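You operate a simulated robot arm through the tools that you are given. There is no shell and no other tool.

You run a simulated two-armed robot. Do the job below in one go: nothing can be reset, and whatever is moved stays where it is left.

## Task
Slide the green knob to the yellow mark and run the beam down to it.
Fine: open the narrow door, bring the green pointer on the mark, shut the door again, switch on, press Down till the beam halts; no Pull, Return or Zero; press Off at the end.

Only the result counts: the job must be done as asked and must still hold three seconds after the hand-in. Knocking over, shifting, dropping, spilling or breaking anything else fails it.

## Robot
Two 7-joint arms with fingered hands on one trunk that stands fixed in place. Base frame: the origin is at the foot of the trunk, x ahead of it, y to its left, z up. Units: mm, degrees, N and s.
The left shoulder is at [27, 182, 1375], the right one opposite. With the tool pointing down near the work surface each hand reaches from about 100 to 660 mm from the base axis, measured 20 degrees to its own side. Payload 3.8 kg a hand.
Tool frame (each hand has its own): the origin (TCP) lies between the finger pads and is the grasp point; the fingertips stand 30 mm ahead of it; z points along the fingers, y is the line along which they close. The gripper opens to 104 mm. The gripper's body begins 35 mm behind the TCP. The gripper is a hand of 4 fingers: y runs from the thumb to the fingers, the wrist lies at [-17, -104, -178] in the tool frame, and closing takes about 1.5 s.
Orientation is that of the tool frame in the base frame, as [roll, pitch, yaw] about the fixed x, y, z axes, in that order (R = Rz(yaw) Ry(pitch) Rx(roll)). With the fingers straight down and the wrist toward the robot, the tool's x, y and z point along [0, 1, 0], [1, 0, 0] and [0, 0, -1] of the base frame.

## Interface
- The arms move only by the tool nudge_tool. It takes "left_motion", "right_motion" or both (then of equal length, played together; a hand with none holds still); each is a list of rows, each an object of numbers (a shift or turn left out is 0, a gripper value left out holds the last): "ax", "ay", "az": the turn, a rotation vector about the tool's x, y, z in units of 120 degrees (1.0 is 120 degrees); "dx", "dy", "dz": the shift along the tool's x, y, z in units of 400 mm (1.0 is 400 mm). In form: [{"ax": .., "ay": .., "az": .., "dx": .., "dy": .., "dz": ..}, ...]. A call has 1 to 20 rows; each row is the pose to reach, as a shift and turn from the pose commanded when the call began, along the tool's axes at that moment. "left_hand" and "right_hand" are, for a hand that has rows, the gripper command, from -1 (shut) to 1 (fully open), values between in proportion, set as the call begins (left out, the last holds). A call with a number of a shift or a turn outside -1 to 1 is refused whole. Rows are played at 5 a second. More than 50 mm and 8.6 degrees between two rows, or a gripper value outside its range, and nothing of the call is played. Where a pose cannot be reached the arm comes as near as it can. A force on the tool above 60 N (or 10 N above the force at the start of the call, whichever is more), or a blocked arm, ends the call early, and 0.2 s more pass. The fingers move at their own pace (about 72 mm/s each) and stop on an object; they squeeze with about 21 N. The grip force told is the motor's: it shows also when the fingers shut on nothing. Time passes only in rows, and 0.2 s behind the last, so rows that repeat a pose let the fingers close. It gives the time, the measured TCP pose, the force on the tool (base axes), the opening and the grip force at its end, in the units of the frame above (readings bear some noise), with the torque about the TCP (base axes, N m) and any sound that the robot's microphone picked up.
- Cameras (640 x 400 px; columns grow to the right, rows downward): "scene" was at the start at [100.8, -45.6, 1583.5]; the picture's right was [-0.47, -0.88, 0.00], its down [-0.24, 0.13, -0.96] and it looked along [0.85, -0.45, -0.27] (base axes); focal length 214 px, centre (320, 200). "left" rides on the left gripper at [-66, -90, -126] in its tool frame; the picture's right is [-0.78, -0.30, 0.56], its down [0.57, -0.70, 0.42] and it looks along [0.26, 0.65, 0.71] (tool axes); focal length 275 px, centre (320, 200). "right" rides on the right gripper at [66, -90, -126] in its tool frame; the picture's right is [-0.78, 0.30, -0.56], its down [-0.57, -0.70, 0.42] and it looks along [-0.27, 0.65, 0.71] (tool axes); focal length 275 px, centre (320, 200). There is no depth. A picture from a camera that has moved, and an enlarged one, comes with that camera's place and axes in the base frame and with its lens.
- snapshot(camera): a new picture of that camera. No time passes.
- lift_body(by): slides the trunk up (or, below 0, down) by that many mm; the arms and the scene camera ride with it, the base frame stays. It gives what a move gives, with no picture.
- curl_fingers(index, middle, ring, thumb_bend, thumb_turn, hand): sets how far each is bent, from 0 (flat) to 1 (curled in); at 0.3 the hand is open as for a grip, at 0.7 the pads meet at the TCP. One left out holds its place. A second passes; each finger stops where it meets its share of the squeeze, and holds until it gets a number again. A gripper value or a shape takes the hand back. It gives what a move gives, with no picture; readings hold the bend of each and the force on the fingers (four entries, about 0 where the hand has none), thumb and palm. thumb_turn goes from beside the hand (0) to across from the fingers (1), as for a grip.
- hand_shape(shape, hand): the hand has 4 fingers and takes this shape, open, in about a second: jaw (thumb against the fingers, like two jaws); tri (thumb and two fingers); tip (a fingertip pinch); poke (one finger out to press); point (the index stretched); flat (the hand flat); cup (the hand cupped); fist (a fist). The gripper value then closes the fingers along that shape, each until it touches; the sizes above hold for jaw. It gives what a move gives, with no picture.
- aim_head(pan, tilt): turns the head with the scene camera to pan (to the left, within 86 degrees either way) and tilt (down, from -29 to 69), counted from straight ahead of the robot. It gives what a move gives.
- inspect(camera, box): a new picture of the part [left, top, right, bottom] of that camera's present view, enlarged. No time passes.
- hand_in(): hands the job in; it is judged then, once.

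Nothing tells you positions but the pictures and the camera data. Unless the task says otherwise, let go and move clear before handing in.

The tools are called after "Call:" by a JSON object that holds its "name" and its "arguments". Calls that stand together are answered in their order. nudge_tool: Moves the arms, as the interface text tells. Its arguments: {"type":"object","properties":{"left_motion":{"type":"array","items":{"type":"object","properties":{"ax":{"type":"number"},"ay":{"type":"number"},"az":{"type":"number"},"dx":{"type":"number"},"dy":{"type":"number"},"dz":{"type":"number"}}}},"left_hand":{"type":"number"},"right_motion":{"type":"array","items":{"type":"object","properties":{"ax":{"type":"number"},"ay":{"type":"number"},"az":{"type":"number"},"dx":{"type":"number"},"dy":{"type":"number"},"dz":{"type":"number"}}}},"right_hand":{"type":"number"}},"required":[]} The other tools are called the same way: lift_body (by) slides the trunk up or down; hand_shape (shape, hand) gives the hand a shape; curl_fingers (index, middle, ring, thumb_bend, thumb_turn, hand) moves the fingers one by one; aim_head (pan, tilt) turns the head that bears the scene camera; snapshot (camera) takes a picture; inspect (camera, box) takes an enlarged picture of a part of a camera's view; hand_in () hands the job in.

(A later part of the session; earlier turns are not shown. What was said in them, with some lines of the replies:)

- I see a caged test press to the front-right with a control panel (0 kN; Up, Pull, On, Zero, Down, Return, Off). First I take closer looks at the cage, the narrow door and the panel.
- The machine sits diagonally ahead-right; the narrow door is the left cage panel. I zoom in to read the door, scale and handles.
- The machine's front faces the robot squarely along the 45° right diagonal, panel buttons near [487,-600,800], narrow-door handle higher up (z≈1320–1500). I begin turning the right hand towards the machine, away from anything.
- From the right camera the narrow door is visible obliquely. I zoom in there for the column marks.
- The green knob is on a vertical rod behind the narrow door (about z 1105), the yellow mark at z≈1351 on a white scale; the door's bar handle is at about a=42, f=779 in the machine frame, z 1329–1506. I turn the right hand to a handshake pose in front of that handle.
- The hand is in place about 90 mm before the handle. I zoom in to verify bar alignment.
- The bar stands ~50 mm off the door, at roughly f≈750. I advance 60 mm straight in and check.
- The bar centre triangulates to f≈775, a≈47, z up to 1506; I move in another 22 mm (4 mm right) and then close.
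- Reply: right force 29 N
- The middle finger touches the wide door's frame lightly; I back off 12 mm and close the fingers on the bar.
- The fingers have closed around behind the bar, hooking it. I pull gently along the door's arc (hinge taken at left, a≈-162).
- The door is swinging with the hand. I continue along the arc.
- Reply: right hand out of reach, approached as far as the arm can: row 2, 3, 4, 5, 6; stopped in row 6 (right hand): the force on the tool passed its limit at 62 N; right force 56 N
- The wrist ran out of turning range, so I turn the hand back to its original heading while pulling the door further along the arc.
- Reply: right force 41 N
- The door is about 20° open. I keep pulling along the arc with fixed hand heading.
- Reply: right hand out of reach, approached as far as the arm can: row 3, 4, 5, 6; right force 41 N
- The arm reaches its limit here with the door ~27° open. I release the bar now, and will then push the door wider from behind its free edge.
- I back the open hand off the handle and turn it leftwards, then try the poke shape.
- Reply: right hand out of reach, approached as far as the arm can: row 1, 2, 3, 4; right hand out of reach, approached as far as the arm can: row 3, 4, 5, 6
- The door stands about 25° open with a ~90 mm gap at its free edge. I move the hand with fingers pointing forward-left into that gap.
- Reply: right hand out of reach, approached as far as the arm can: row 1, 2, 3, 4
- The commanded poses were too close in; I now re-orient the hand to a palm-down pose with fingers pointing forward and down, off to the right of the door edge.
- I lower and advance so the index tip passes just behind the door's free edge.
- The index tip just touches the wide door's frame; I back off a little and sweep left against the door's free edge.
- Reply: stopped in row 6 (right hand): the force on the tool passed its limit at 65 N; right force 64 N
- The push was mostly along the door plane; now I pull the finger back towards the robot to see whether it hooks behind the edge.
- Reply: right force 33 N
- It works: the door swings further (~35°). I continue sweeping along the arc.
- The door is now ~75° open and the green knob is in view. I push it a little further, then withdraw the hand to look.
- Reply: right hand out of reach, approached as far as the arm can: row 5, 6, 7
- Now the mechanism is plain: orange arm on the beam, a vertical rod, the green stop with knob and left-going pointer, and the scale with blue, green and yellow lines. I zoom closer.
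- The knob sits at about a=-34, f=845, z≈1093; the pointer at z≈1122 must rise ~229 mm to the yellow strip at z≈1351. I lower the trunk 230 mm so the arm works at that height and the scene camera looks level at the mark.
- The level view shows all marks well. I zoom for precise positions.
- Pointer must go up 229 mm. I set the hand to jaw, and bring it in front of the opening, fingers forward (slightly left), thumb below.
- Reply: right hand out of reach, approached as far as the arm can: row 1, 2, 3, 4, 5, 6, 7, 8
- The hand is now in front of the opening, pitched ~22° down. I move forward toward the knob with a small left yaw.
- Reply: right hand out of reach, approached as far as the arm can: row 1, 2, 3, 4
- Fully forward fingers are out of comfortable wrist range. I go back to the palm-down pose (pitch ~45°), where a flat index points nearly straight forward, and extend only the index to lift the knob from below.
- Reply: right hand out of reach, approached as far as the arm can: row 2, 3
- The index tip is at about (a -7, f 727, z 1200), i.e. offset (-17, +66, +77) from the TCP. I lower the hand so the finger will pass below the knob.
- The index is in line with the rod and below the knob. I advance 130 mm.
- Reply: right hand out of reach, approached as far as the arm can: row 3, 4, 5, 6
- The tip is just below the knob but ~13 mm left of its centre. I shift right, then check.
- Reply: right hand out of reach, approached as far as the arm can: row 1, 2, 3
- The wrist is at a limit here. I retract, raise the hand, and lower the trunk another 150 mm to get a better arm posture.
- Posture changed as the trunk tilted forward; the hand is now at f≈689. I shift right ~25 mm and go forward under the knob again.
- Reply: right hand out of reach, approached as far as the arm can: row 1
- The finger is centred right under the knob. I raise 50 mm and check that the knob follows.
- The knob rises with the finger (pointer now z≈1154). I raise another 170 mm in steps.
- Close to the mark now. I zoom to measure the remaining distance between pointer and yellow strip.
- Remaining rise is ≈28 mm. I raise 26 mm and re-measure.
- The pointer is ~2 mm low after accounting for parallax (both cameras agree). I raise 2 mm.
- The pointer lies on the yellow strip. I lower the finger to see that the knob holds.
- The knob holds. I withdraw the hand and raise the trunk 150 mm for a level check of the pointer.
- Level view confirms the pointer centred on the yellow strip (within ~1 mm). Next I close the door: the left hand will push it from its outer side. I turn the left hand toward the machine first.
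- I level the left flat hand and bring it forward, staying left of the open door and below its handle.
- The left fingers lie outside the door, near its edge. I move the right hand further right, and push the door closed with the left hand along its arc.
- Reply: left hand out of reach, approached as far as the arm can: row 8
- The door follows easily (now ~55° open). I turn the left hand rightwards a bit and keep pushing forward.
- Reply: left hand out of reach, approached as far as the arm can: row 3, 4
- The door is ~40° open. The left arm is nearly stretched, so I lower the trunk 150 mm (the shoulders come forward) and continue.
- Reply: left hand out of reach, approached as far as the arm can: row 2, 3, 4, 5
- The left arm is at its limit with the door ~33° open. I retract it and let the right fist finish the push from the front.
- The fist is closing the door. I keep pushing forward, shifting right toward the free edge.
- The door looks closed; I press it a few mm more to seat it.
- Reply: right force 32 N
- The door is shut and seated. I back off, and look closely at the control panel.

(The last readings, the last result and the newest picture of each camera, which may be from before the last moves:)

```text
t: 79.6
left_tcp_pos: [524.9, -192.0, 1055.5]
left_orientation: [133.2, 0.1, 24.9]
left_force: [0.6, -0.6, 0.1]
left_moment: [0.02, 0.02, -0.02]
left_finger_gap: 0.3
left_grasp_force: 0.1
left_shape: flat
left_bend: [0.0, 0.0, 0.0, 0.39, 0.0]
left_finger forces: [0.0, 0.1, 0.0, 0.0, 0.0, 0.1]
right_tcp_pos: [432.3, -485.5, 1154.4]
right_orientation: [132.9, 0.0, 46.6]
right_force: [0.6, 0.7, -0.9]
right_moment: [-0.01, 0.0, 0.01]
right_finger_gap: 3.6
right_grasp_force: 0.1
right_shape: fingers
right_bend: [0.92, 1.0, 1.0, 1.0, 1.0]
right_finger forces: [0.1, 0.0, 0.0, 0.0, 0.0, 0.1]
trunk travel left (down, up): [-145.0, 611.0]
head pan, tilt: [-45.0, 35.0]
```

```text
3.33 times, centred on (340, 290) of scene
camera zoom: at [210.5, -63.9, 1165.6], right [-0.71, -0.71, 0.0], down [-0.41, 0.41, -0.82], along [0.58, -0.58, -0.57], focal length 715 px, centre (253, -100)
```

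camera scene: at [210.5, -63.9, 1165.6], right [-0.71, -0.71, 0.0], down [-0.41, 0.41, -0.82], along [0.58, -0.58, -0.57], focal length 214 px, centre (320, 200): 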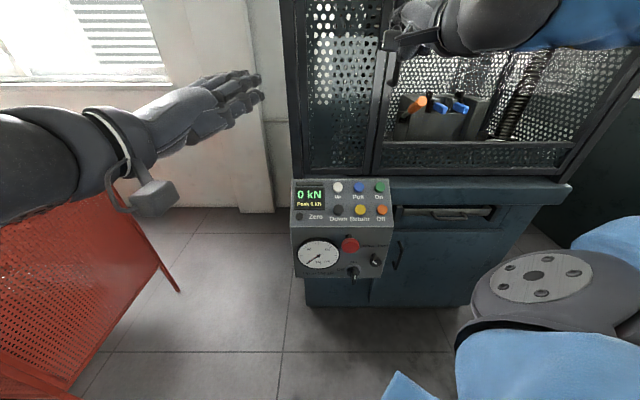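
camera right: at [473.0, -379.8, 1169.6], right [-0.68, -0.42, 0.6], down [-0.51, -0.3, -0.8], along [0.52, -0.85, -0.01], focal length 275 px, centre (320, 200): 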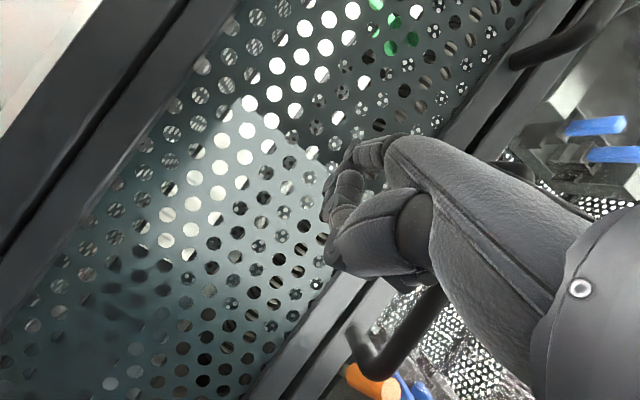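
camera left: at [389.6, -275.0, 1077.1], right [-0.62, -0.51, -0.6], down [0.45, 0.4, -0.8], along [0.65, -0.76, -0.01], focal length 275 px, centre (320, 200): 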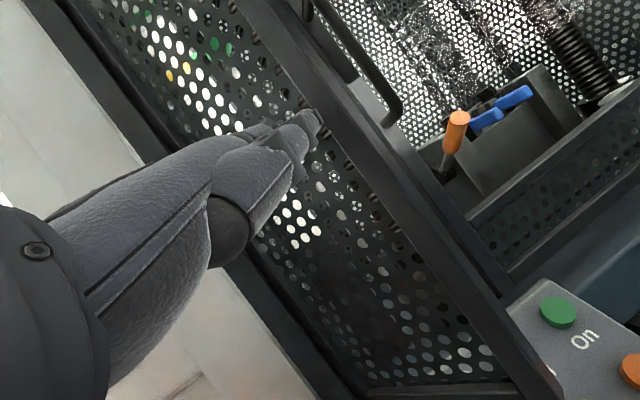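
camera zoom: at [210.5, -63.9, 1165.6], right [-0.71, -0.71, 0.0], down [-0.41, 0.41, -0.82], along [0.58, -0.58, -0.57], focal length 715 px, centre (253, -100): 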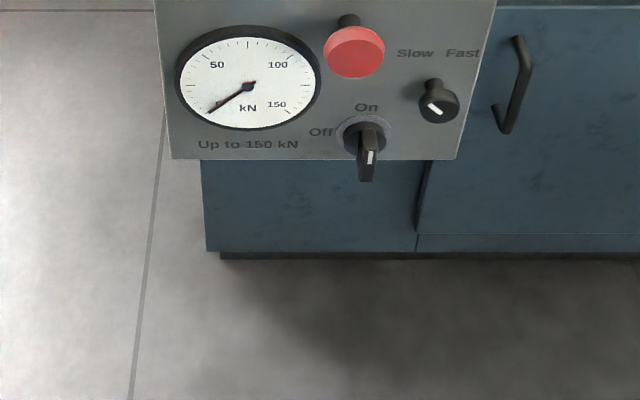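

The main rotary is already On (display lit, dial on Slow); the panel slopes ~36°. Estimated button tops: On (83,764,815), Down (-48,706,772), Off (83,706,772). I raise the trunk 150 mm, extend the right index and point the hand down toward the panel.

Call:
{"name": "lift_body", "arguments": {"by": 150}}

Call:
{"name": "curl_fingers", "arguments": {"hand": "right", "index": 0, "middle": 1, "ring": 1, "thumb_bend": 1, "thumb_turn": 1}}

Call:
{"name": "nudge_tool", "arguments": {"right_motion": [{"ax": 0.06, "dx": -0.02, "dy": -0.06, "dz": 0.0}, {"ax": 0.12, "dx": -0.04, "dy": -0.12, "dz": 0.0}, {"ax": 0.18, "dx": -0.06, "dy": -0.18, "dz": 0.02}, {"ax": 0.24, "dx": -0.07, "dy": -0.24, "dz": 0.05}, {"ax": 0.3, "dx": -0.08, "dy": -0.3, "dz": 0.08}, {"ax": 0.36, "dx": -0.08, "dy": -0.36, "dz": 0.1}, {"ax": 0.4, "dx": -0.08, "dy": -0.42, "dz": 0.12}]}}

Call:
{"name": "snapshot", "arguments": {"camera": "scene"}}

Call:
{"name": "snapshot", "arguments": {"camera": "right"}}

```text
t: 81.3
left_tcp_pos: [525.1, -191.1, 1203.9]
left_orientation: [133.2, 0.2, 25.0]
left_force: [-0.7, -0.3, -0.3]
left_moment: [0.01, 0.0, 0.0]
left_finger_gap: 0.0
left_grasp_force: 0.1
left_shape: flat
left_bend: [0.0, 0.0, 0.0, 0.39, 0.0]
left_finger forces: [0.1, 0.1, 0.0, 0.0, 0.0, 0.1]
right_tcp_pos: [432.9, -486.4, 1301.9]
right_orientation: [132.9, -0.1, 46.7]
right_force: [0.6, 0.1, -0.8]
right_moment: [0.0, -0.02, 0.01]
right_finger_gap: 3.5
right_grasp_force: 0.1
right_shape: fingers
right_bend: [0.92, 1.0, 1.0, 1.0, 1.0]
right_finger forces: [0.1, 0.0, 0.1, 0.1, 0.0, 0.0]
trunk travel left (down, up): [-295.0, 461.0]
head pan, tilt: [-45.0, 35.0]
```

```text
t: 82.3
left_tcp_pos: [523.6, -192.5, 1204.8]
left_orientation: [133.1, 0.1, 25.0]
left_force: [-0.4, 0.2, -0.2]
left_moment: [-0.02, 0.0, -0.01]
left_finger_gap: 0.2
left_grasp_force: 0.2
left_shape: flat
left_bend: [0.0, 0.0, 0.0, 0.39, 0.0]
left_finger forces: [0.1, 0.1, 0.1, 0.1, 0.1, 0.1]
right_tcp_pos: [433.5, -485.2, 1302.2]
right_orientation: [132.9, 0.0, 46.7]
right_force: [1.0, -0.8, 0.8]
right_moment: [0.02, 0.03, 0.03]
right_finger_gap: 46.9
right_grasp_force: 0.1
right_shape: fingers
right_bend: [0.0, 1.0, 1.0, 1.0, 1.0]
right_finger forces: [0.0, 0.0, 0.1, 0.1, 0.0, 0.1]
trunk travel left (down, up): [-295.0, 461.0]
head pan, tilt: [-45.0, 35.0]
```

```text
t: 83.9
left_tcp_pos: [525.2, -191.5, 1204.8]
left_orientation: [133.0, 0.1, 25.1]
left_force: [-0.2, -0.7, -0.3]
left_moment: [0.02, 0.02, 0.02]
left_finger_gap: 0.0
left_grasp_force: 0.0
left_shape: flat
left_bend: [0.0, 0.0, 0.0, 0.39, 0.0]
left_finger forces: [0.0, 0.0, 0.0, 0.1, 0.1, 0.1]
right_tcp_pos: [352.9, -455.7, 1144.6]
right_orientation: [-179.0, 0.0, 46.6]
right_force: [0.4, 0.3, 0.6]
right_moment: [-0.01, -0.03, 0.0]
right_finger_gap: 46.7
right_grasp_force: 0.1
right_shape: fingers
right_bend: [0.0, 1.0, 1.0, 1.0, 1.0]
right_finger forces: [0.1, 0.0, 0.1, 0.0, 0.0, 0.0]
trunk travel left (down, up): [-295.0, 461.0]
head pan, tilt: [-45.0, 35.0]
```

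```text
taken
camera scene: at [136.9, -64.3, 1320.6], right [-0.71, -0.71, 0.0], down [-0.41, 0.41, -0.82], along [0.58, -0.58, -0.57], focal length 214 px, centre (320, 200)
```

scene: 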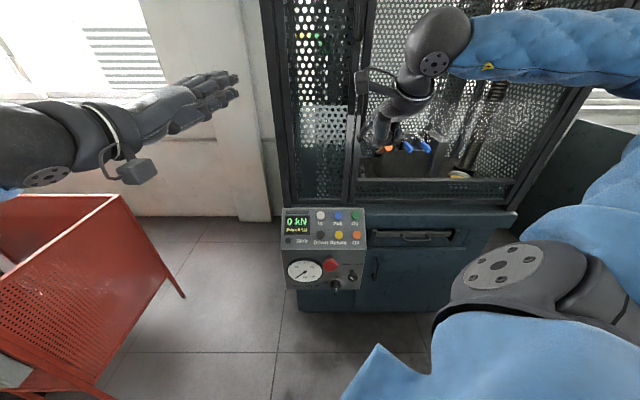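

```text
taken
camera right: at [334.0, -346.5, 1270.6], right [-0.31, -0.77, 0.55], down [-0.91, 0.07, -0.41], along [0.28, -0.63, -0.72], focal length 275 px, centre (320, 200)
```

right: 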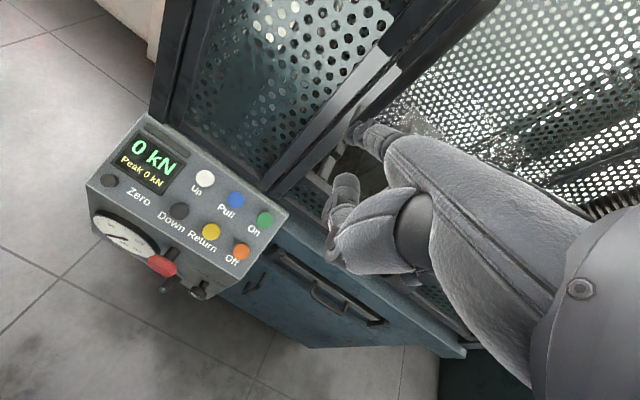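

Buttons triangulate to On (79,762,814), Down (-49,703,771), Off (81,703,771); the fingertip offset checks out. I bring the index tip 50 mm before the On button.

Call:
{"name": "nudge_tool", "arguments": {"right_motion": [{"dx": -0.0092, "dy": 0.02, "dz": 0.09}, {"dx": -0.0185, "dy": 0.04, "dz": 0.18}, {"dx": -0.028, "dy": 0.06, "dz": 0.27}, {"dx": -0.037, "dy": 0.08, "dz": 0.36}, {"dx": -0.046, "dy": 0.1, "dz": 0.45}, {"dx": -0.055, "dy": 0.12, "dz": 0.54}, {"dx": -0.065, "dy": 0.14, "dz": 0.63}, {"dx": -0.074, "dy": 0.1595, "dz": 0.7225}]}}

Call:
{"name": "snapshot", "arguments": {"camera": "scene"}}

Call:
{"name": "inspect", "arguments": {"camera": "scene", "box": [270, 170, 430, 290]}}

Call:
{"name": "snapshot", "arguments": {"camera": "right"}}

```text
t: 85.7
left_tcp_pos: [525.3, -192.3, 1203.8]
left_orientation: [133.1, 0.1, 25.0]
left_force: [-0.7, -0.5, 1.0]
left_moment: [0.0, -0.01, 0.0]
left_finger_gap: 0.1
left_grasp_force: 0.1
left_shape: flat
left_bend: [0.0, 0.0, 0.0, 0.39, 0.0]
left_finger forces: [0.1, 0.0, 0.0, 0.0, 0.1, 0.0]
right_tcp_pos: [377.4, -516.6, 854.9]
right_orientation: [-179.1, -0.1, 46.6]
right_force: [-0.6, 0.4, 0.0]
right_moment: [0.0, -0.03, -0.03]
right_finger_gap: 46.6
right_grasp_force: 0.0
right_shape: fingers
right_bend: [0.0, 1.0, 1.0, 1.0, 1.0]
right_finger forces: [0.0, 0.0, 0.0, 0.0, 0.0, 0.0]
trunk travel left (down, up): [-295.0, 461.0]
head pan, tilt: [-45.0, 35.0]
```

```text
taken
camera scene: at [137.2, -64.4, 1320.5], right [-0.71, -0.71, 0.0], down [-0.41, 0.41, -0.82], along [0.58, -0.58, -0.57], focal length 214 px, centre (320, 200)
```

scene: 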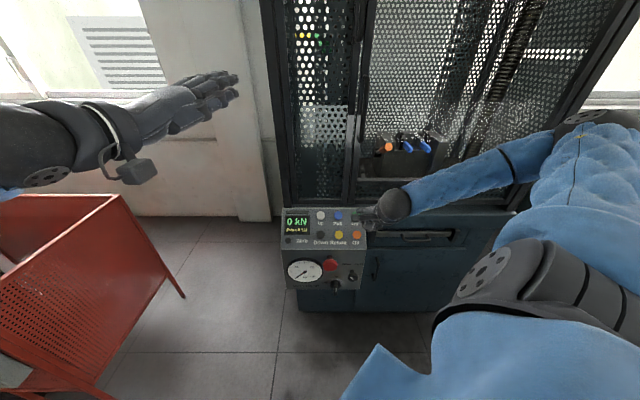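

```text
3.33 times, centred on (350, 230) of scene
camera zoom: at [137.2, -64.4, 1320.5], right [-0.71, -0.71, 0.0], down [-0.41, 0.41, -0.82], along [0.58, -0.58, -0.57], focal length 715 px, centre (220, 100)
```

zoom: 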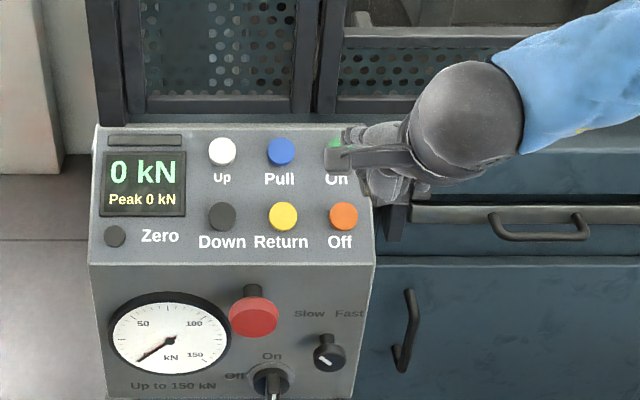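

```text
taken
camera right: at [357.3, -408.2, 980.8], right [-0.31, -0.77, 0.55], down [-0.91, 0.07, -0.41], along [0.28, -0.63, -0.72], focal length 275 px, centre (320, 200)
```

right: 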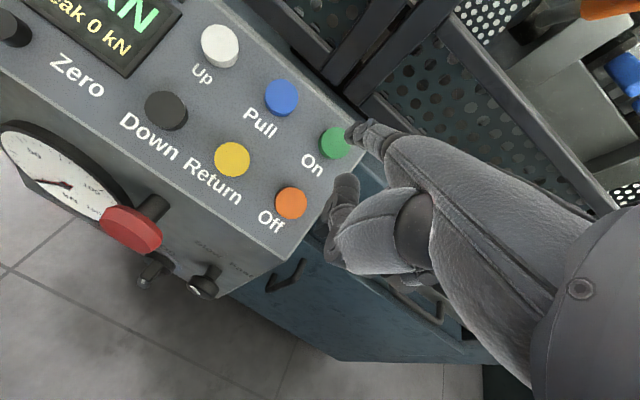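

Aligned with the On button. I press along the panel normal in small steps.

Call:
{"name": "nudge_tool", "arguments": {"right_motion": [{"dx": -0.004, "dy": 0.036, "dz": 0.047}, {"dx": -0.0075, "dy": 0.0717, "dz": 0.094}, {"dx": -0.0075, "dy": 0.076, "dz": 0.1}, {"dx": -0.0075, "dy": 0.0807, "dz": 0.106}]}}

Call:
{"name": "inspect", "arguments": {"camera": "scene", "box": [270, 170, 430, 290]}}

Call:
{"name": "inspect", "arguments": {"camera": "right", "box": [220, 60, 460, 240]}}

```text
t: 86.7
left_tcp_pos: [519.7, -188.7, 1208.7]
left_orientation: [132.8, 0.0, 25.1]
left_force: [0.4, 0.4, -0.1]
left_moment: [0.0, -0.06, 0.0]
left_finger_gap: 0.1
left_grasp_force: 0.0
left_shape: flat
left_bend: [0.0, 0.0, 0.0, 0.39, 0.0]
left_finger forces: [0.0, 0.0, 0.1, 0.0, 0.1, 0.0]
right_tcp_pos: [393.6, -537.0, 817.6]
right_orientation: [-179.4, 0.0, 46.7]
right_force: [-24.4, 18.0, 22.8]
right_moment: [-1.53, -2.09, -0.06]
right_finger_gap: 47.0
right_grasp_force: 18.4
right_shape: fingers
right_bend: [0.0, 1.0, 1.0, 1.0, 1.0]
right_finger forces: [36.8, 0.0, 0.0, 0.1, 0.0, 0.0]
trunk travel left (down, up): [-295.0, 461.0]
head pan, tilt: [-45.0, 35.0]
heard: click
```

```text
3.33 times, centred on (350, 230) of scene
camera zoom: at [131.9, -59.6, 1321.7], right [-0.71, -0.71, 0.0], down [-0.4, 0.4, -0.82], along [0.58, -0.58, -0.57], focal length 715 px, centre (220, 100)
```

zoom: 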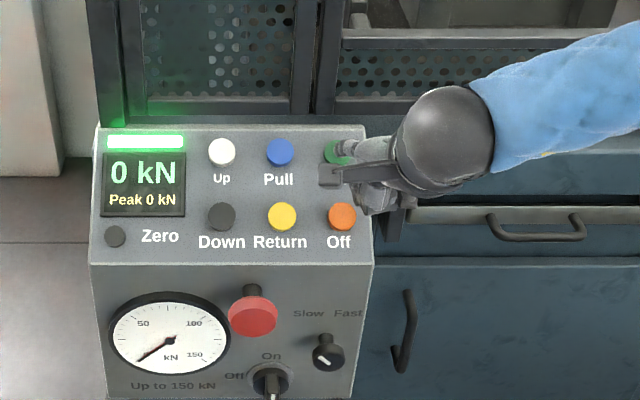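

```text
2.22 times, centred on (340, 150) of right
camera zoom: at [374.3, -428.8, 942.7], right [-0.31, -0.77, 0.55], down [-0.91, 0.07, -0.42], along [0.28, -0.63, -0.72], focal length 612 px, centre (276, 311)
```

zoom: 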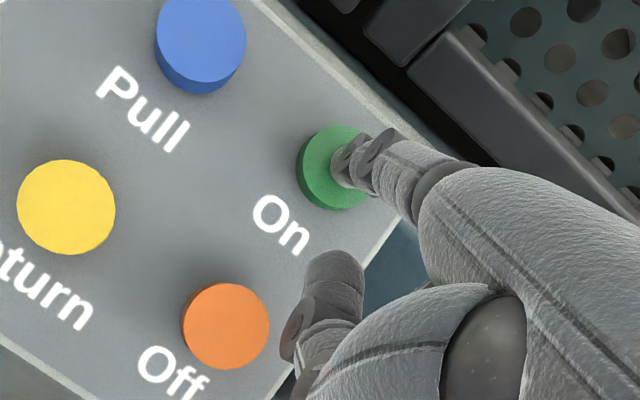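

"On" clicked and the green lamp lit. I back off and hover before the Down button.

Call:
{"name": "nudge_tool", "arguments": {"right_motion": [{"dy": -0.04, "dz": -0.053}, {"dy": -0.08, "dz": -0.106}, {"dx": 0.08, "dy": -0.115, "dz": -0.08}, {"dx": 0.16, "dy": -0.15, "dz": -0.05}, {"dx": 0.24, "dy": -0.185, "dz": -0.02}, {"dx": 0.327, "dy": -0.219, "dz": 0.004}]}}

Call:
{"name": "inspect", "arguments": {"camera": "scene", "box": [270, 170, 430, 290]}}

Call:
{"name": "snapshot", "arguments": {"camera": "right"}}

```text
t: 88.1
left_tcp_pos: [525.3, -191.1, 1203.8]
left_orientation: [133.1, 0.2, 25.1]
left_force: [0.4, 0.7, 0.2]
left_moment: [0.0, 0.04, -0.01]
left_finger_gap: 0.1
left_grasp_force: 0.1
left_shape: flat
left_bend: [0.0, 0.0, 0.0, 0.39, 0.0]
left_finger forces: [0.0, 0.0, 0.0, 0.1, 0.0, 0.1]
right_tcp_pos: [423.8, -386.2, 814.1]
right_orientation: [-179.1, 0.1, 46.5]
right_force: [0.3, 0.4, 0.3]
right_moment: [0.0, 0.05, 0.01]
right_finger_gap: 46.5
right_grasp_force: 0.1
right_shape: fingers
right_bend: [0.0, 1.0, 1.0, 1.0, 1.0]
right_finger forces: [0.1, 0.0, 0.0, 0.1, 0.1, 0.0]
trunk travel left (down, up): [-295.0, 461.0]
head pan, tilt: [-45.0, 35.0]
```

```text
3.33 times, centred on (350, 230) of scene
camera zoom: at [137.3, -63.6, 1320.6], right [-0.71, -0.71, 0.0], down [-0.41, 0.41, -0.82], along [0.58, -0.58, -0.57], focal length 715 px, centre (220, 100)
```

zoom: 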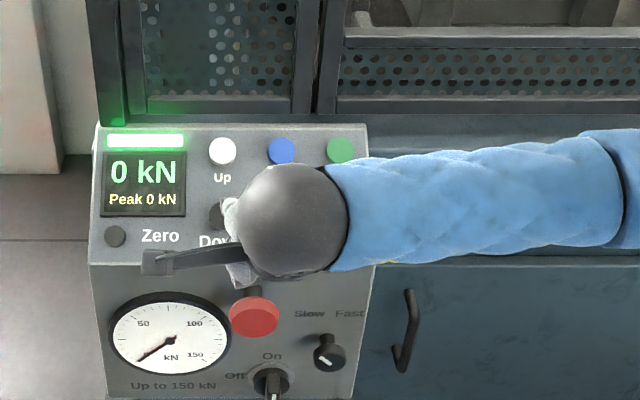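

```text
taken
camera right: at [405.0, -278.5, 940.0], right [-0.31, -0.77, 0.55], down [-0.91, 0.07, -0.41], along [0.28, -0.63, -0.72], focal length 275 px, centre (320, 200)
```

right: 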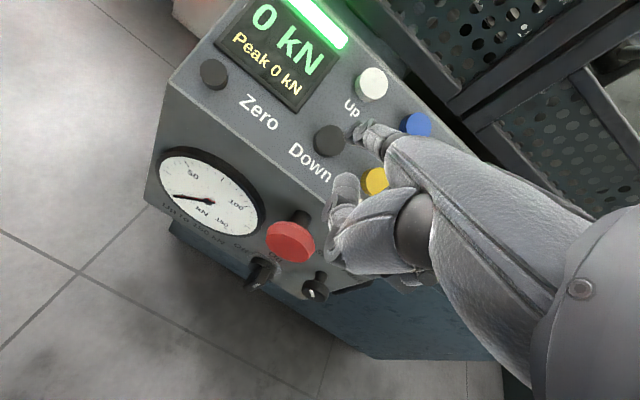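

Well aligned, but the red stop knob is just below; I tilt the hand 10° steeper about the fingertip for clearance.

Call:
{"name": "nudge_tool", "arguments": {"right_motion": [{"ax": 0.042, "dx": 0.004, "dy": 0.003, "dz": -0.024}, {"ax": 0.0833, "dx": 0.0075, "dy": 0.005, "dz": -0.0475}]}}

Call:
{"name": "snapshot", "arguments": {"camera": "right"}}

Call:
{"name": "inspect", "arguments": {"camera": "left", "box": [0, 0, 640, 400]}}

```text
t: 88.7
left_tcp_pos: [524.8, -191.2, 1204.7]
left_orientation: [133.2, 0.1, 25.1]
left_force: [0.3, -0.5, -0.3]
left_moment: [0.02, -0.03, 0.02]
left_finger_gap: 0.3
left_grasp_force: 0.0
left_shape: flat
left_bend: [0.0, 0.0, 0.0, 0.39, 0.0]
left_finger forces: [0.1, 0.0, 0.0, 0.0, 0.0, 0.0]
right_tcp_pos: [428.2, -384.5, 833.2]
right_orientation: [-169.0, 0.0, 46.6]
right_force: [0.6, 0.4, -0.4]
right_moment: [0.0, 0.01, 0.0]
right_finger_gap: 46.5
right_grasp_force: 0.0
right_shape: fingers
right_bend: [0.0, 1.0, 1.0, 1.0, 1.0]
right_finger forces: [0.1, 0.0, 0.1, 0.1, 0.0, 0.0]
trunk travel left (down, up): [-295.0, 461.0]
head pan, tilt: [-45.0, 35.0]
```

```text
taken
camera right: at [425.0, -293.3, 972.6], right [-0.24, -0.84, 0.49], down [-0.95, 0.11, -0.28], along [0.18, -0.54, -0.82], focal length 275 px, centre (320, 200)
```

right: 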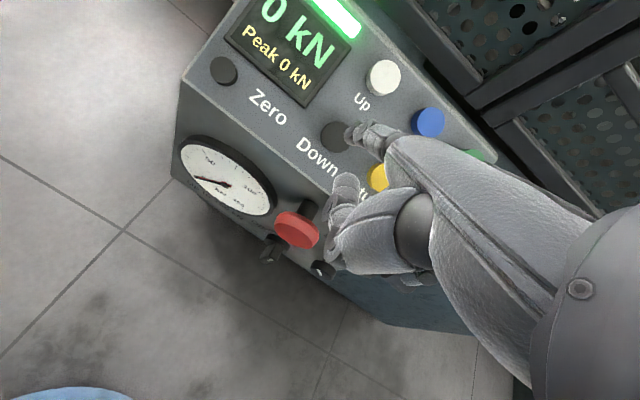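

```text
1.00 times, centred on (320, 200) of left (not enlarged: the box is as wide or as high as the picture)
camera zoom: at [400.3, -81.0, 1223.9], right [-0.62, -0.51, -0.6], down [0.45, 0.4, -0.8], along [0.65, -0.76, -0.01], focal length 275 px, centre (320, 200)
```

zoom: 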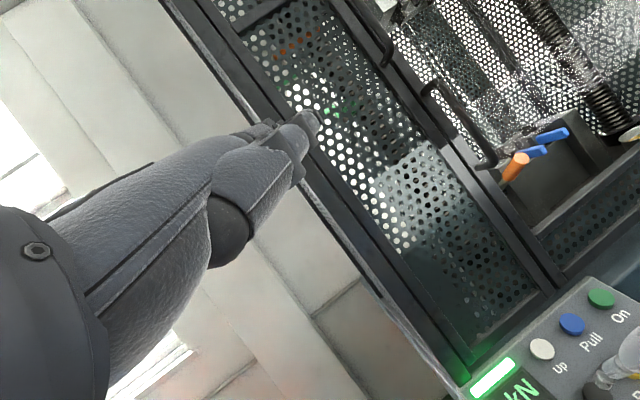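

The tip lines up with Down. I press it and hold.

Call:
{"name": "nudge_tool", "arguments": {"right_motion": [{"dy": 0.04, "dz": 0.038}, {"dy": 0.081, "dz": 0.076}, {"dy": 0.0866, "dz": 0.081}, {"dy": 0.092, "dz": 0.086}, {"dy": 0.092, "dz": 0.086}, {"dy": 0.092, "dz": 0.086}]}}

Call:
{"name": "snapshot", "arguments": {"camera": "scene"}}

Call:
{"name": "inspect", "arguments": {"camera": "right", "box": [180, 0, 480, 280]}}

Call:
{"name": "inspect", "arguments": {"camera": "left", "box": [200, 0, 440, 200]}}

```text
t: 90.1
left_tcp_pos: [522.1, -190.3, 1206.1]
left_orientation: [132.9, 0.0, 25.1]
left_force: [-0.3, 0.3, -0.6]
left_moment: [-0.01, 0.0, 0.0]
left_finger_gap: 0.2
left_grasp_force: 0.0
left_shape: flat
left_bend: [0.0, 0.0, 0.0, 0.39, 0.0]
left_finger forces: [0.0, 0.0, 0.0, 0.0, 0.0, 0.0]
right_tcp_pos: [447.5, -404.6, 792.8]
right_orientation: [-169.1, 0.0, 46.7]
right_force: [-9.2, 3.9, 10.3]
right_moment: [-0.6, -0.83, -0.24]
right_finger_gap: 46.3
right_grasp_force: 7.1
right_shape: fingers
right_bend: [0.0, 1.0, 1.0, 1.0, 1.0]
right_finger forces: [14.8, 0.0, 0.1, 0.0, 0.0, 0.0]
trunk travel left (down, up): [-295.0, 461.0]
head pan, tilt: [-45.0, 35.0]
heard: click
```

```text
taken
camera scene: at [134.7, -62.6, 1321.0], right [-0.71, -0.71, 0.0], down [-0.4, 0.4, -0.82], along [0.58, -0.58, -0.57], focal length 214 px, centre (320, 200)
```

scene: 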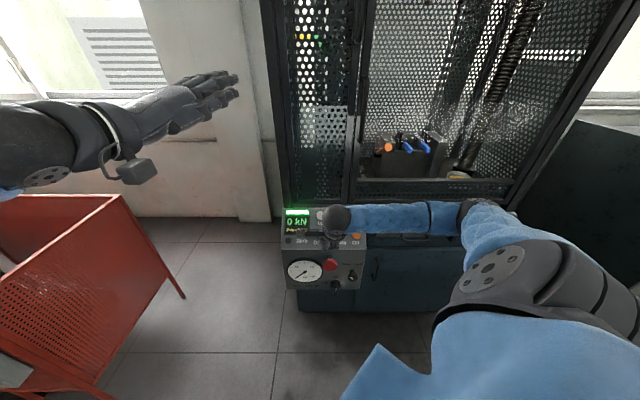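

```text
1.43 times, centred on (330, 140) of right
camera zoom: at [445.2, -311.9, 932.2], right [-0.25, -0.84, 0.49], down [-0.95, 0.11, -0.29], along [0.18, -0.54, -0.82], focal length 393 px, centre (306, 286)
```

zoom: 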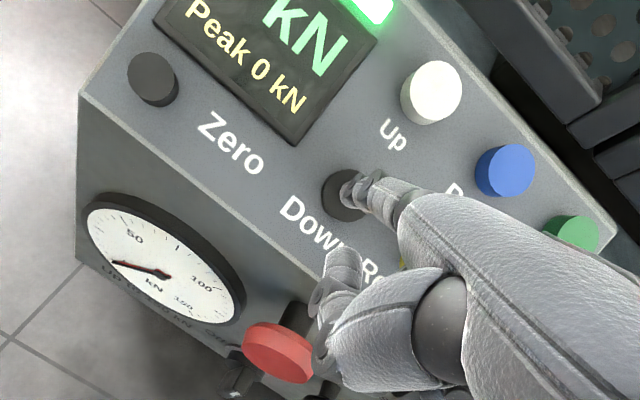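

```text
2.00 times, centred on (320, 100) of left
camera zoom: at [398.4, -79.8, 1224.7], right [-0.62, -0.51, -0.6], down [0.45, 0.39, -0.8], along [0.65, -0.76, -0.01], focal length 551 px, centre (320, 400)
```

zoom: 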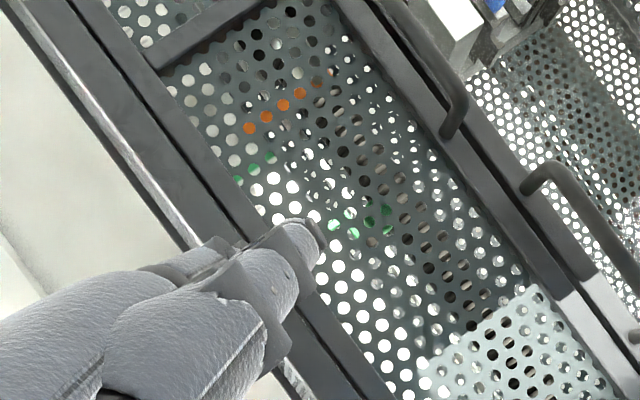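

Down clicked and stays pressed. I hold it and watch the orange arm.

Call:
{"name": "nudge_tool", "arguments": {"right_motion": [{"dz": 0}, {"dz": 0}, {"dz": 0}, {"dz": 0}, {"dz": 0}, {"dz": 0}, {"dz": 0}, {"dz": 0}, {"dz": 0}, {"dz": 0}]}}

Call:
{"name": "inspect", "arguments": {"camera": "left", "box": [200, 0, 440, 200]}}

Call:
{"name": "inspect", "arguments": {"camera": "scene", "box": [270, 0, 370, 60]}}

```text
t: 92.3
left_tcp_pos: [522.8, -189.7, 1205.3]
left_orientation: [133.0, 0.1, 24.9]
left_force: [0.0, -0.3, -0.3]
left_moment: [0.03, 0.01, 0.03]
left_finger_gap: 0.0
left_grasp_force: 0.1
left_shape: flat
left_bend: [0.0, 0.0, 0.0, 0.39, 0.0]
left_finger forces: [0.0, 0.0, 0.0, 0.0, 0.0, 0.0]
right_tcp_pos: [448.3, -403.9, 794.2]
right_orientation: [-169.2, 0.0, 46.6]
right_force: [-10.1, 4.4, 12.5]
right_moment: [-0.69, -0.85, -0.21]
right_finger_gap: 46.9
right_grasp_force: 7.9
right_shape: fingers
right_bend: [0.0, 1.0, 1.0, 1.0, 1.0]
right_finger forces: [15.8, 0.1, 0.1, 0.0, 0.0, 0.0]
trunk travel left (down, up): [-295.0, 461.0]
head pan, tilt: [-45.0, 35.0]
```

```text
2.00 times, centred on (320, 100) of left
camera zoom: at [398.4, -79.7, 1224.7], right [-0.62, -0.51, -0.6], down [0.45, 0.39, -0.8], along [0.65, -0.76, -0.01], focal length 551 px, centre (320, 400)
```

zoom: 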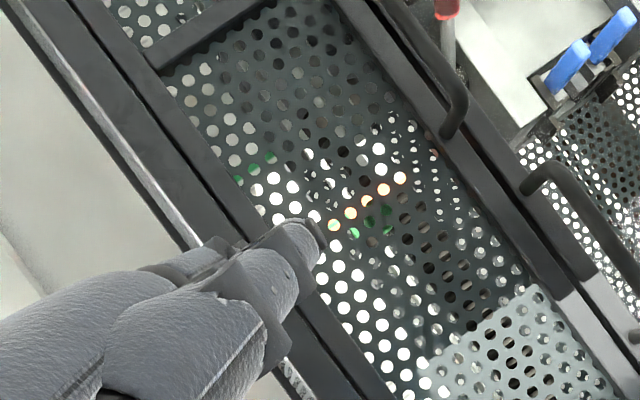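

```text
6.40 times, centred on (320, 30) of scene
camera zoom: at [134.7, -62.5, 1321.0], right [-0.71, -0.71, 0.0], down [-0.4, 0.4, -0.82], along [0.58, -0.58, -0.57], focal length 1373 px, centre (320, 1288)
```

zoom: 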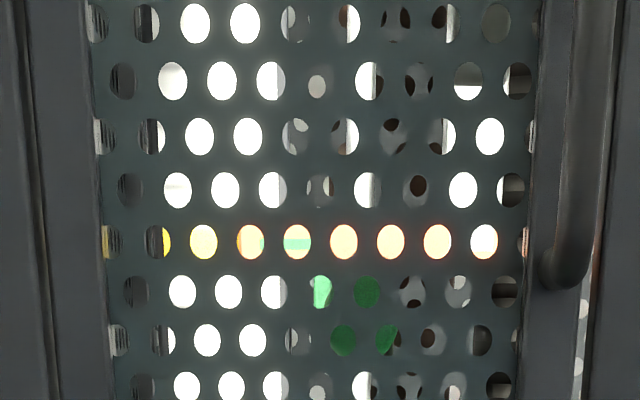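

The beam has come down with its orange arm almost on the green stop. I keep holding Down and compare.

Call:
{"name": "nudge_tool", "arguments": {"right_motion": [{"dz": 0}, {"dz": 0}, {"dz": 0}, {"dz": 0}, {"dz": 0}]}}

Call:
{"name": "inspect", "arguments": {"camera": "left", "box": [200, 0, 440, 200]}}

Call:
{"name": "inspect", "arguments": {"camera": "scene", "box": [270, 0, 370, 60]}}

Call:
{"name": "inspect", "arguments": {"camera": "scene", "box": [270, 190, 390, 270]}}

```text
t: 93.5
left_tcp_pos: [521.8, -190.0, 1205.2]
left_orientation: [133.0, 0.0, 25.0]
left_force: [0.7, -0.3, -0.2]
left_moment: [0.0, -0.01, -0.02]
left_finger_gap: 0.2
left_grasp_force: 0.1
left_shape: flat
left_bend: [0.0, 0.0, 0.0, 0.39, 0.0]
left_finger forces: [0.0, 0.0, 0.1, 0.0, 0.0, 0.0]
right_tcp_pos: [448.2, -404.6, 793.1]
right_orientation: [-169.1, -0.1, 46.6]
right_force: [-10.6, 4.8, 11.7]
right_moment: [-0.65, -0.88, -0.19]
right_finger_gap: 46.6
right_grasp_force: 8.2
right_shape: fingers
right_bend: [0.0, 1.0, 1.0, 1.0, 1.0]
right_finger forces: [15.7, 0.1, 0.0, 0.0, 0.0, 0.0]
trunk travel left (down, up): [-295.0, 461.0]
head pan, tilt: [-45.0, 35.0]
```

```text
2.00 times, centred on (320, 100) of left
camera zoom: at [398.4, -79.7, 1224.7], right [-0.62, -0.51, -0.6], down [0.45, 0.39, -0.8], along [0.65, -0.76, -0.01], focal length 551 px, centre (320, 400)
```

zoom: 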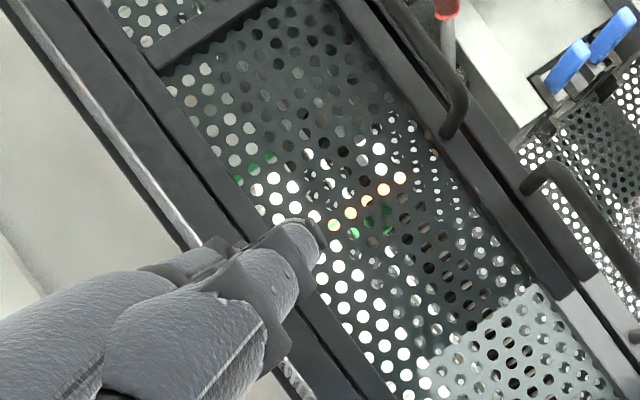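

```text
6.40 times, centred on (320, 30) of scene
camera zoom: at [134.7, -62.5, 1321.0], right [-0.71, -0.71, 0.0], down [-0.4, 0.4, -0.82], along [0.58, -0.58, -0.57], focal length 1373 px, centre (320, 1288)
```

zoom: 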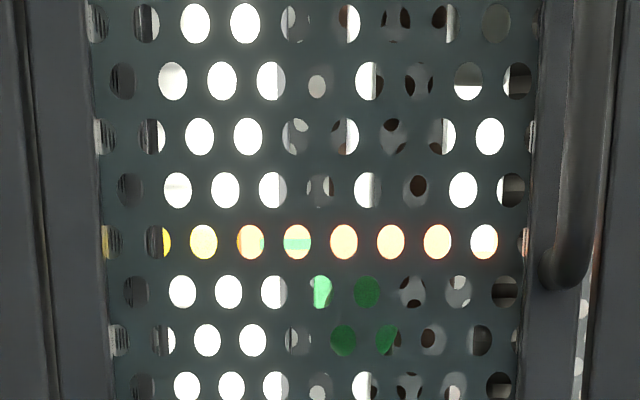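

```text
5.00 times, centred on (330, 230) of scene
camera zoom: at [134.7, -62.5, 1321.0], right [-0.71, -0.71, 0.0], down [-0.4, 0.4, -0.82], along [0.58, -0.58, -0.57], focal length 1072 px, centre (270, 50)
```

zoom: 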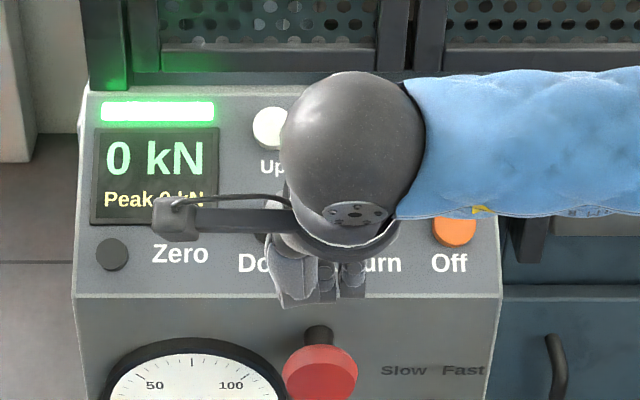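

The beam has halted on the stop (pictures unchanged, 0 kN). I release Down and hover before Off.

Call:
{"name": "nudge_tool", "arguments": {"right_motion": [{"dy": -0.046, "dz": -0.043}, {"dy": -0.092, "dz": -0.086}, {"dx": -0.08, "dy": -0.094, "dz": -0.086}, {"dx": -0.16, "dy": -0.097, "dz": -0.085}, {"dx": -0.24, "dy": -0.099, "dz": -0.085}, {"dx": -0.325, "dy": -0.101, "dz": -0.084}]}}

Call:
{"name": "snapshot", "arguments": {"camera": "right"}}

Call:
{"name": "inspect", "arguments": {"camera": "scene", "box": [270, 0, 370, 60]}}

```text
t: 94.9
left_tcp_pos: [523.9, -192.4, 1205.2]
left_orientation: [133.2, 0.1, 25.1]
left_force: [0.1, -0.6, -0.2]
left_moment: [0.01, -0.05, 0.0]
left_finger_gap: 0.0
left_grasp_force: 0.0
left_shape: flat
left_bend: [0.0, 0.0, 0.0, 0.39, 0.0]
left_finger forces: [0.0, 0.0, 0.1, 0.1, 0.0, 0.0]
right_tcp_pos: [334.5, -478.2, 832.1]
right_orientation: [-169.1, -0.1, 46.6]
right_force: [-0.1, 0.0, -0.5]
right_moment: [0.0, -0.02, 0.01]
right_finger_gap: 46.8
right_grasp_force: 0.1
right_shape: fingers
right_bend: [0.0, 1.0, 1.0, 1.0, 1.0]
right_finger forces: [0.0, 0.0, 0.0, 0.1, 0.0, 0.1]
trunk travel left (down, up): [-295.0, 461.0]
head pan, tilt: [-45.0, 35.0]
```

```text
taken
camera right: at [332.1, -385.9, 970.9], right [-0.25, -0.84, 0.49], down [-0.95, 0.11, -0.28], along [0.18, -0.54, -0.82], focal length 275 px, centre (320, 200)
```

right: 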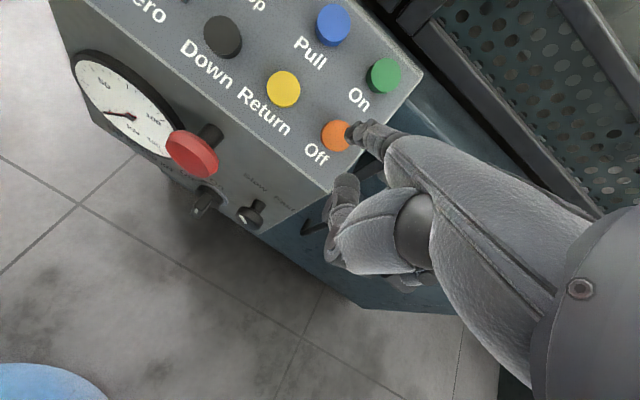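

```text
6.40 times, centred on (320, 30) of scene
camera zoom: at [136.5, -63.6, 1320.7], right [-0.71, -0.71, 0.0], down [-0.41, 0.41, -0.82], along [0.58, -0.58, -0.57], focal length 1373 px, centre (320, 1288)
```

zoom: 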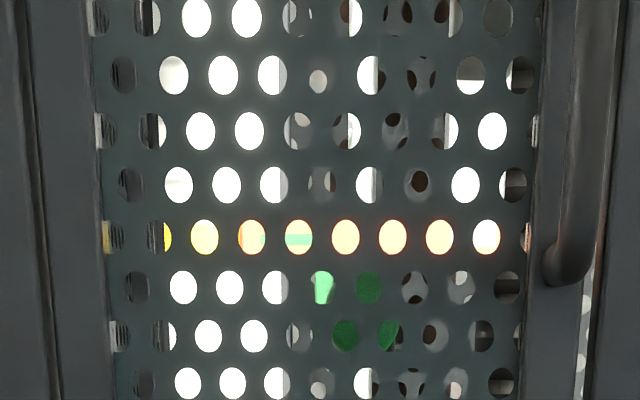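

Off is lined up as Down was. I press it.

Call:
{"name": "nudge_tool", "arguments": {"right_motion": [{"dy": 0.04, "dz": 0.038}, {"dy": 0.081, "dz": 0.076}, {"dy": 0.0866, "dz": 0.081}, {"dy": 0.092, "dz": 0.086}, {"dy": 0.092, "dz": 0.086}]}}

Call:
{"name": "inspect", "arguments": {"camera": "scene", "box": [270, 190, 390, 270]}}

Call:
{"name": "inspect", "arguments": {"camera": "right", "box": [180, 0, 480, 280]}}

```text
t: 96.1
left_tcp_pos: [521.7, -190.7, 1206.1]
left_orientation: [133.0, -0.1, 25.0]
left_force: [0.1, -0.3, 0.2]
left_moment: [-0.02, 0.02, 0.02]
left_finger_gap: 0.0
left_grasp_force: 0.1
left_shape: flat
left_bend: [0.0, 0.0, 0.0, 0.39, 0.0]
left_finger forces: [0.1, 0.0, 0.0, 0.0, 0.0, 0.0]
right_tcp_pos: [356.0, -496.6, 793.0]
right_orientation: [-169.2, 0.1, 46.6]
right_force: [-13.0, 5.0, 16.0]
right_moment: [-0.9, -1.11, -0.49]
right_finger_gap: 47.3
right_grasp_force: 10.1
right_shape: fingers
right_bend: [0.0, 1.0, 1.0, 1.0, 1.0]
right_finger forces: [20.2, 0.0, 0.0, 0.1, 0.0, 0.1]
trunk travel left (down, up): [-295.0, 461.0]
head pan, tilt: [-45.0, 35.0]
heard: click
```

```text
5.00 times, centred on (330, 230) of scene
camera zoom: at [134.0, -62.0, 1321.2], right [-0.71, -0.71, 0.0], down [-0.4, 0.4, -0.82], along [0.58, -0.58, -0.57], focal length 1072 px, centre (270, 50)
```

zoom: 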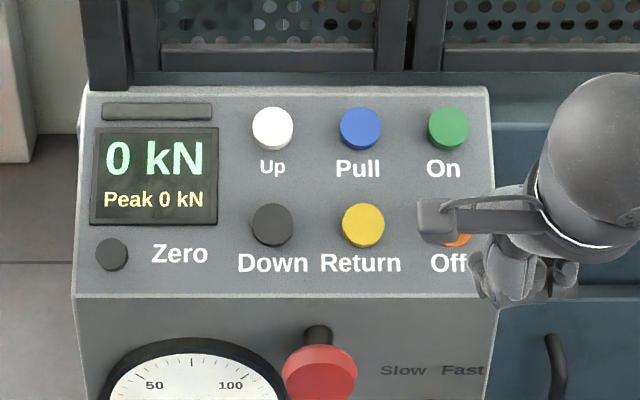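

```text
1.43 times, centred on (330, 140) of right
camera zoom: at [352.7, -404.1, 931.2], right [-0.25, -0.83, 0.49], down [-0.95, 0.11, -0.29], along [0.18, -0.54, -0.82], focal length 393 px, centre (306, 286)
```

zoom: 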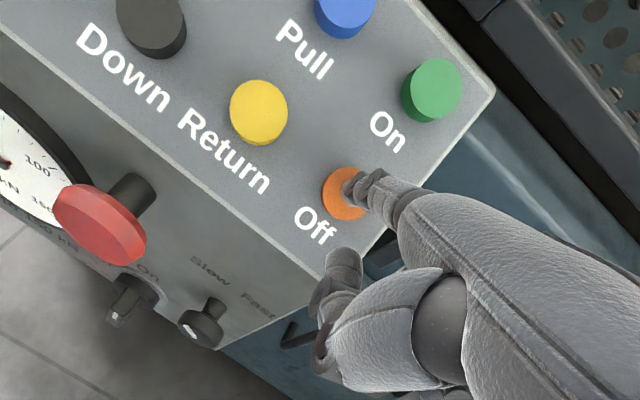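

The lamp went out: it's off. I withdraw the right hand clear and check door, pointer and beam a last time.

Call:
{"name": "nudge_tool", "arguments": {"right_motion": [{"dy": -0.046, "dz": -0.043}, {"dy": -0.092, "dz": -0.086}, {"dy": -0.15, "dz": -0.17}, {"dx": -0.03, "dy": -0.2, "dz": -0.27}, {"dx": -0.06, "dy": -0.23, "dz": -0.38}]}}

Call:
{"name": "aim_head", "arguments": {"pan": -45, "tilt": 10}}

Call:
{"name": "snapshot", "arguments": {"camera": "scene"}}

Call:
{"name": "inspect", "arguments": {"camera": "scene", "box": [275, 140, 375, 190]}}

Call:
{"name": "inspect", "arguments": {"camera": "scene", "box": [265, 260, 385, 400]}}

Call:
{"name": "snapshot", "arguments": {"camera": "left"}}

```text
t: 97.3
left_tcp_pos: [522.6, -191.6, 1204.9]
left_orientation: [133.1, 0.0, 25.1]
left_force: [-0.8, -1.3, 0.5]
left_moment: [-0.02, -0.04, 0.01]
left_finger_gap: 0.0
left_grasp_force: 0.1
left_shape: flat
left_bend: [0.0, 0.0, 0.0, 0.39, 0.0]
left_finger forces: [0.0, 0.0, 0.0, 0.0, 0.0, 0.1]
right_tcp_pos: [293.7, -471.7, 958.8]
right_orientation: [-169.0, -0.1, 46.7]
right_force: [-0.5, -1.2, 0.0]
right_moment: [-0.01, 0.02, 0.02]
right_finger_gap: 46.4
right_grasp_force: 0.0
right_shape: fingers
right_bend: [0.0, 1.0, 1.0, 1.0, 1.0]
right_finger forces: [0.0, 0.0, 0.1, 0.0, 0.0, 0.0]
trunk travel left (down, up): [-295.0, 461.0]
head pan, tilt: [-45.0, 35.0]
```

```text
t: 98.2
left_tcp_pos: [524.4, -192.3, 1204.3]
left_orientation: [133.1, 0.1, 25.0]
left_force: [-0.4, -0.4, -0.3]
left_moment: [-0.02, -0.01, 0.02]
left_finger_gap: 0.0
left_grasp_force: 0.1
left_shape: flat
left_bend: [0.0, 0.0, 0.0, 0.39, 0.0]
left_finger forces: [0.0, 0.0, 0.0, 0.0, 0.1, 0.0]
right_tcp_pos: [296.9, -472.2, 956.7]
right_orientation: [-169.0, -0.1, 46.7]
right_force: [0.5, -0.2, 0.7]
right_moment: [0.0, 0.0, -0.02]
right_finger_gap: 46.5
right_grasp_force: 0.1
right_shape: fingers
right_bend: [0.0, 1.0, 1.0, 1.0, 1.0]
right_finger forces: [0.0, 0.0, 0.0, 0.1, 0.1, 0.0]
trunk travel left (down, up): [-295.0, 461.0]
head pan, tilt: [-45.0, 10.0]
```

```text
taken
camera scene: at [140.2, -67.4, 1360.7], right [-0.71, -0.71, 0.0], down [-0.12, 0.12, -0.98], along [0.7, -0.7, -0.17], focal length 214 px, centre (320, 200)
```

scene: 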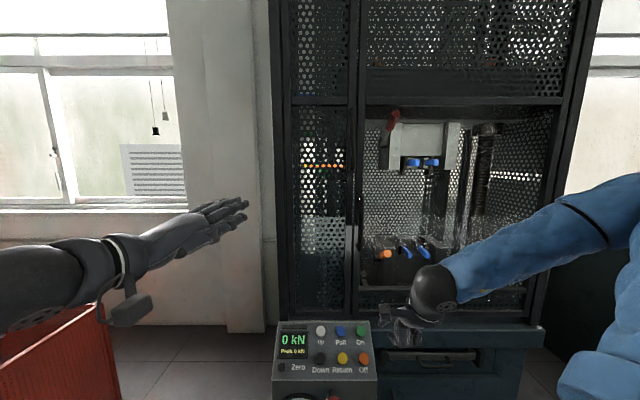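

```text
6.40 times, centred on (325, 165) of scene
camera zoom: at [140.2, -67.4, 1360.7], right [-0.71, -0.71, 0.0], down [-0.12, 0.12, -0.98], along [0.7, -0.7, -0.17], focal length 1373 px, centre (288, 424)
```

zoom: 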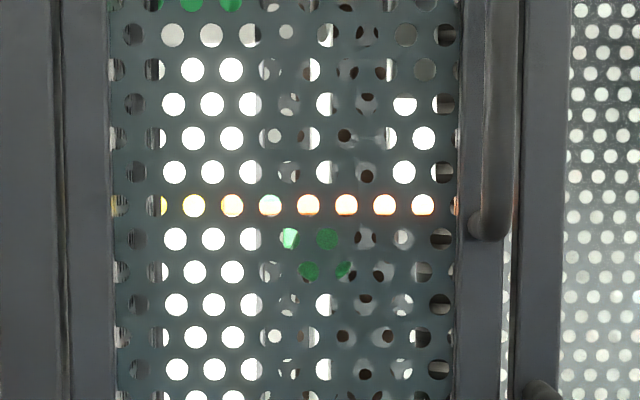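

```text
2.86 times, centred on (325, 330) of scene
camera zoom: at [140.2, -67.4, 1360.7], right [-0.71, -0.71, 0.0], down [-0.12, 0.12, -0.98], along [0.7, -0.7, -0.17], focal length 613 px, centre (306, -171)
```

zoom: 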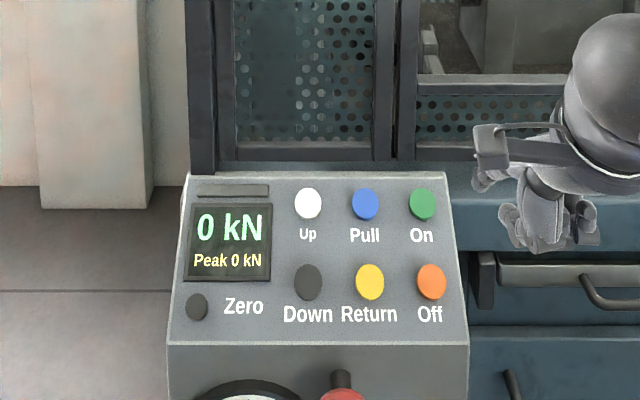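

```text
taken
camera left: at [400.3, -81.1, 1223.9], right [-0.62, -0.51, -0.6], down [0.45, 0.4, -0.8], along [0.65, -0.76, -0.01], focal length 275 px, centre (320, 200)
```

left: 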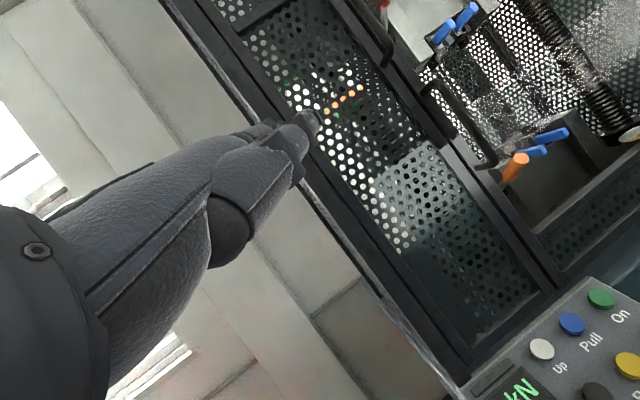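

The door is shut, the orange arm rests at the stop on the yellow mark, the panel lamp is out, and both hands are clear of the machine. I hand in.

Call:
{"name": "hand_in", "arguments": {}}

```text
The job is handed in.
```

The job is handed in; I haven't seen the verdict. The green pointer was set on the yellow mark and the beam was run down to it.

- **Pointer:** a level view with the door open put it about 1 mm above the centre of the yellow strip. After the beam came down, the knob still showed in the same place through the mesh.
- **Door:** the narrow door was pushed shut and pressed home before switching on, and it looks closed in the last picture.
- **Beam:** I pressed On and the lamp lit. I then held Down until pictures about a second apart showed no more movement, with the orange arm level with the green pointer. The display read 0 kN throughout.
- **End state:** I pressed Off and the lamp went out. Pull, Return and Zero were not touched, and both hands are clear of the machine.

While I was opening the narrow door, the right hand lightly bumped the wide door's frame twice; nothing moved.
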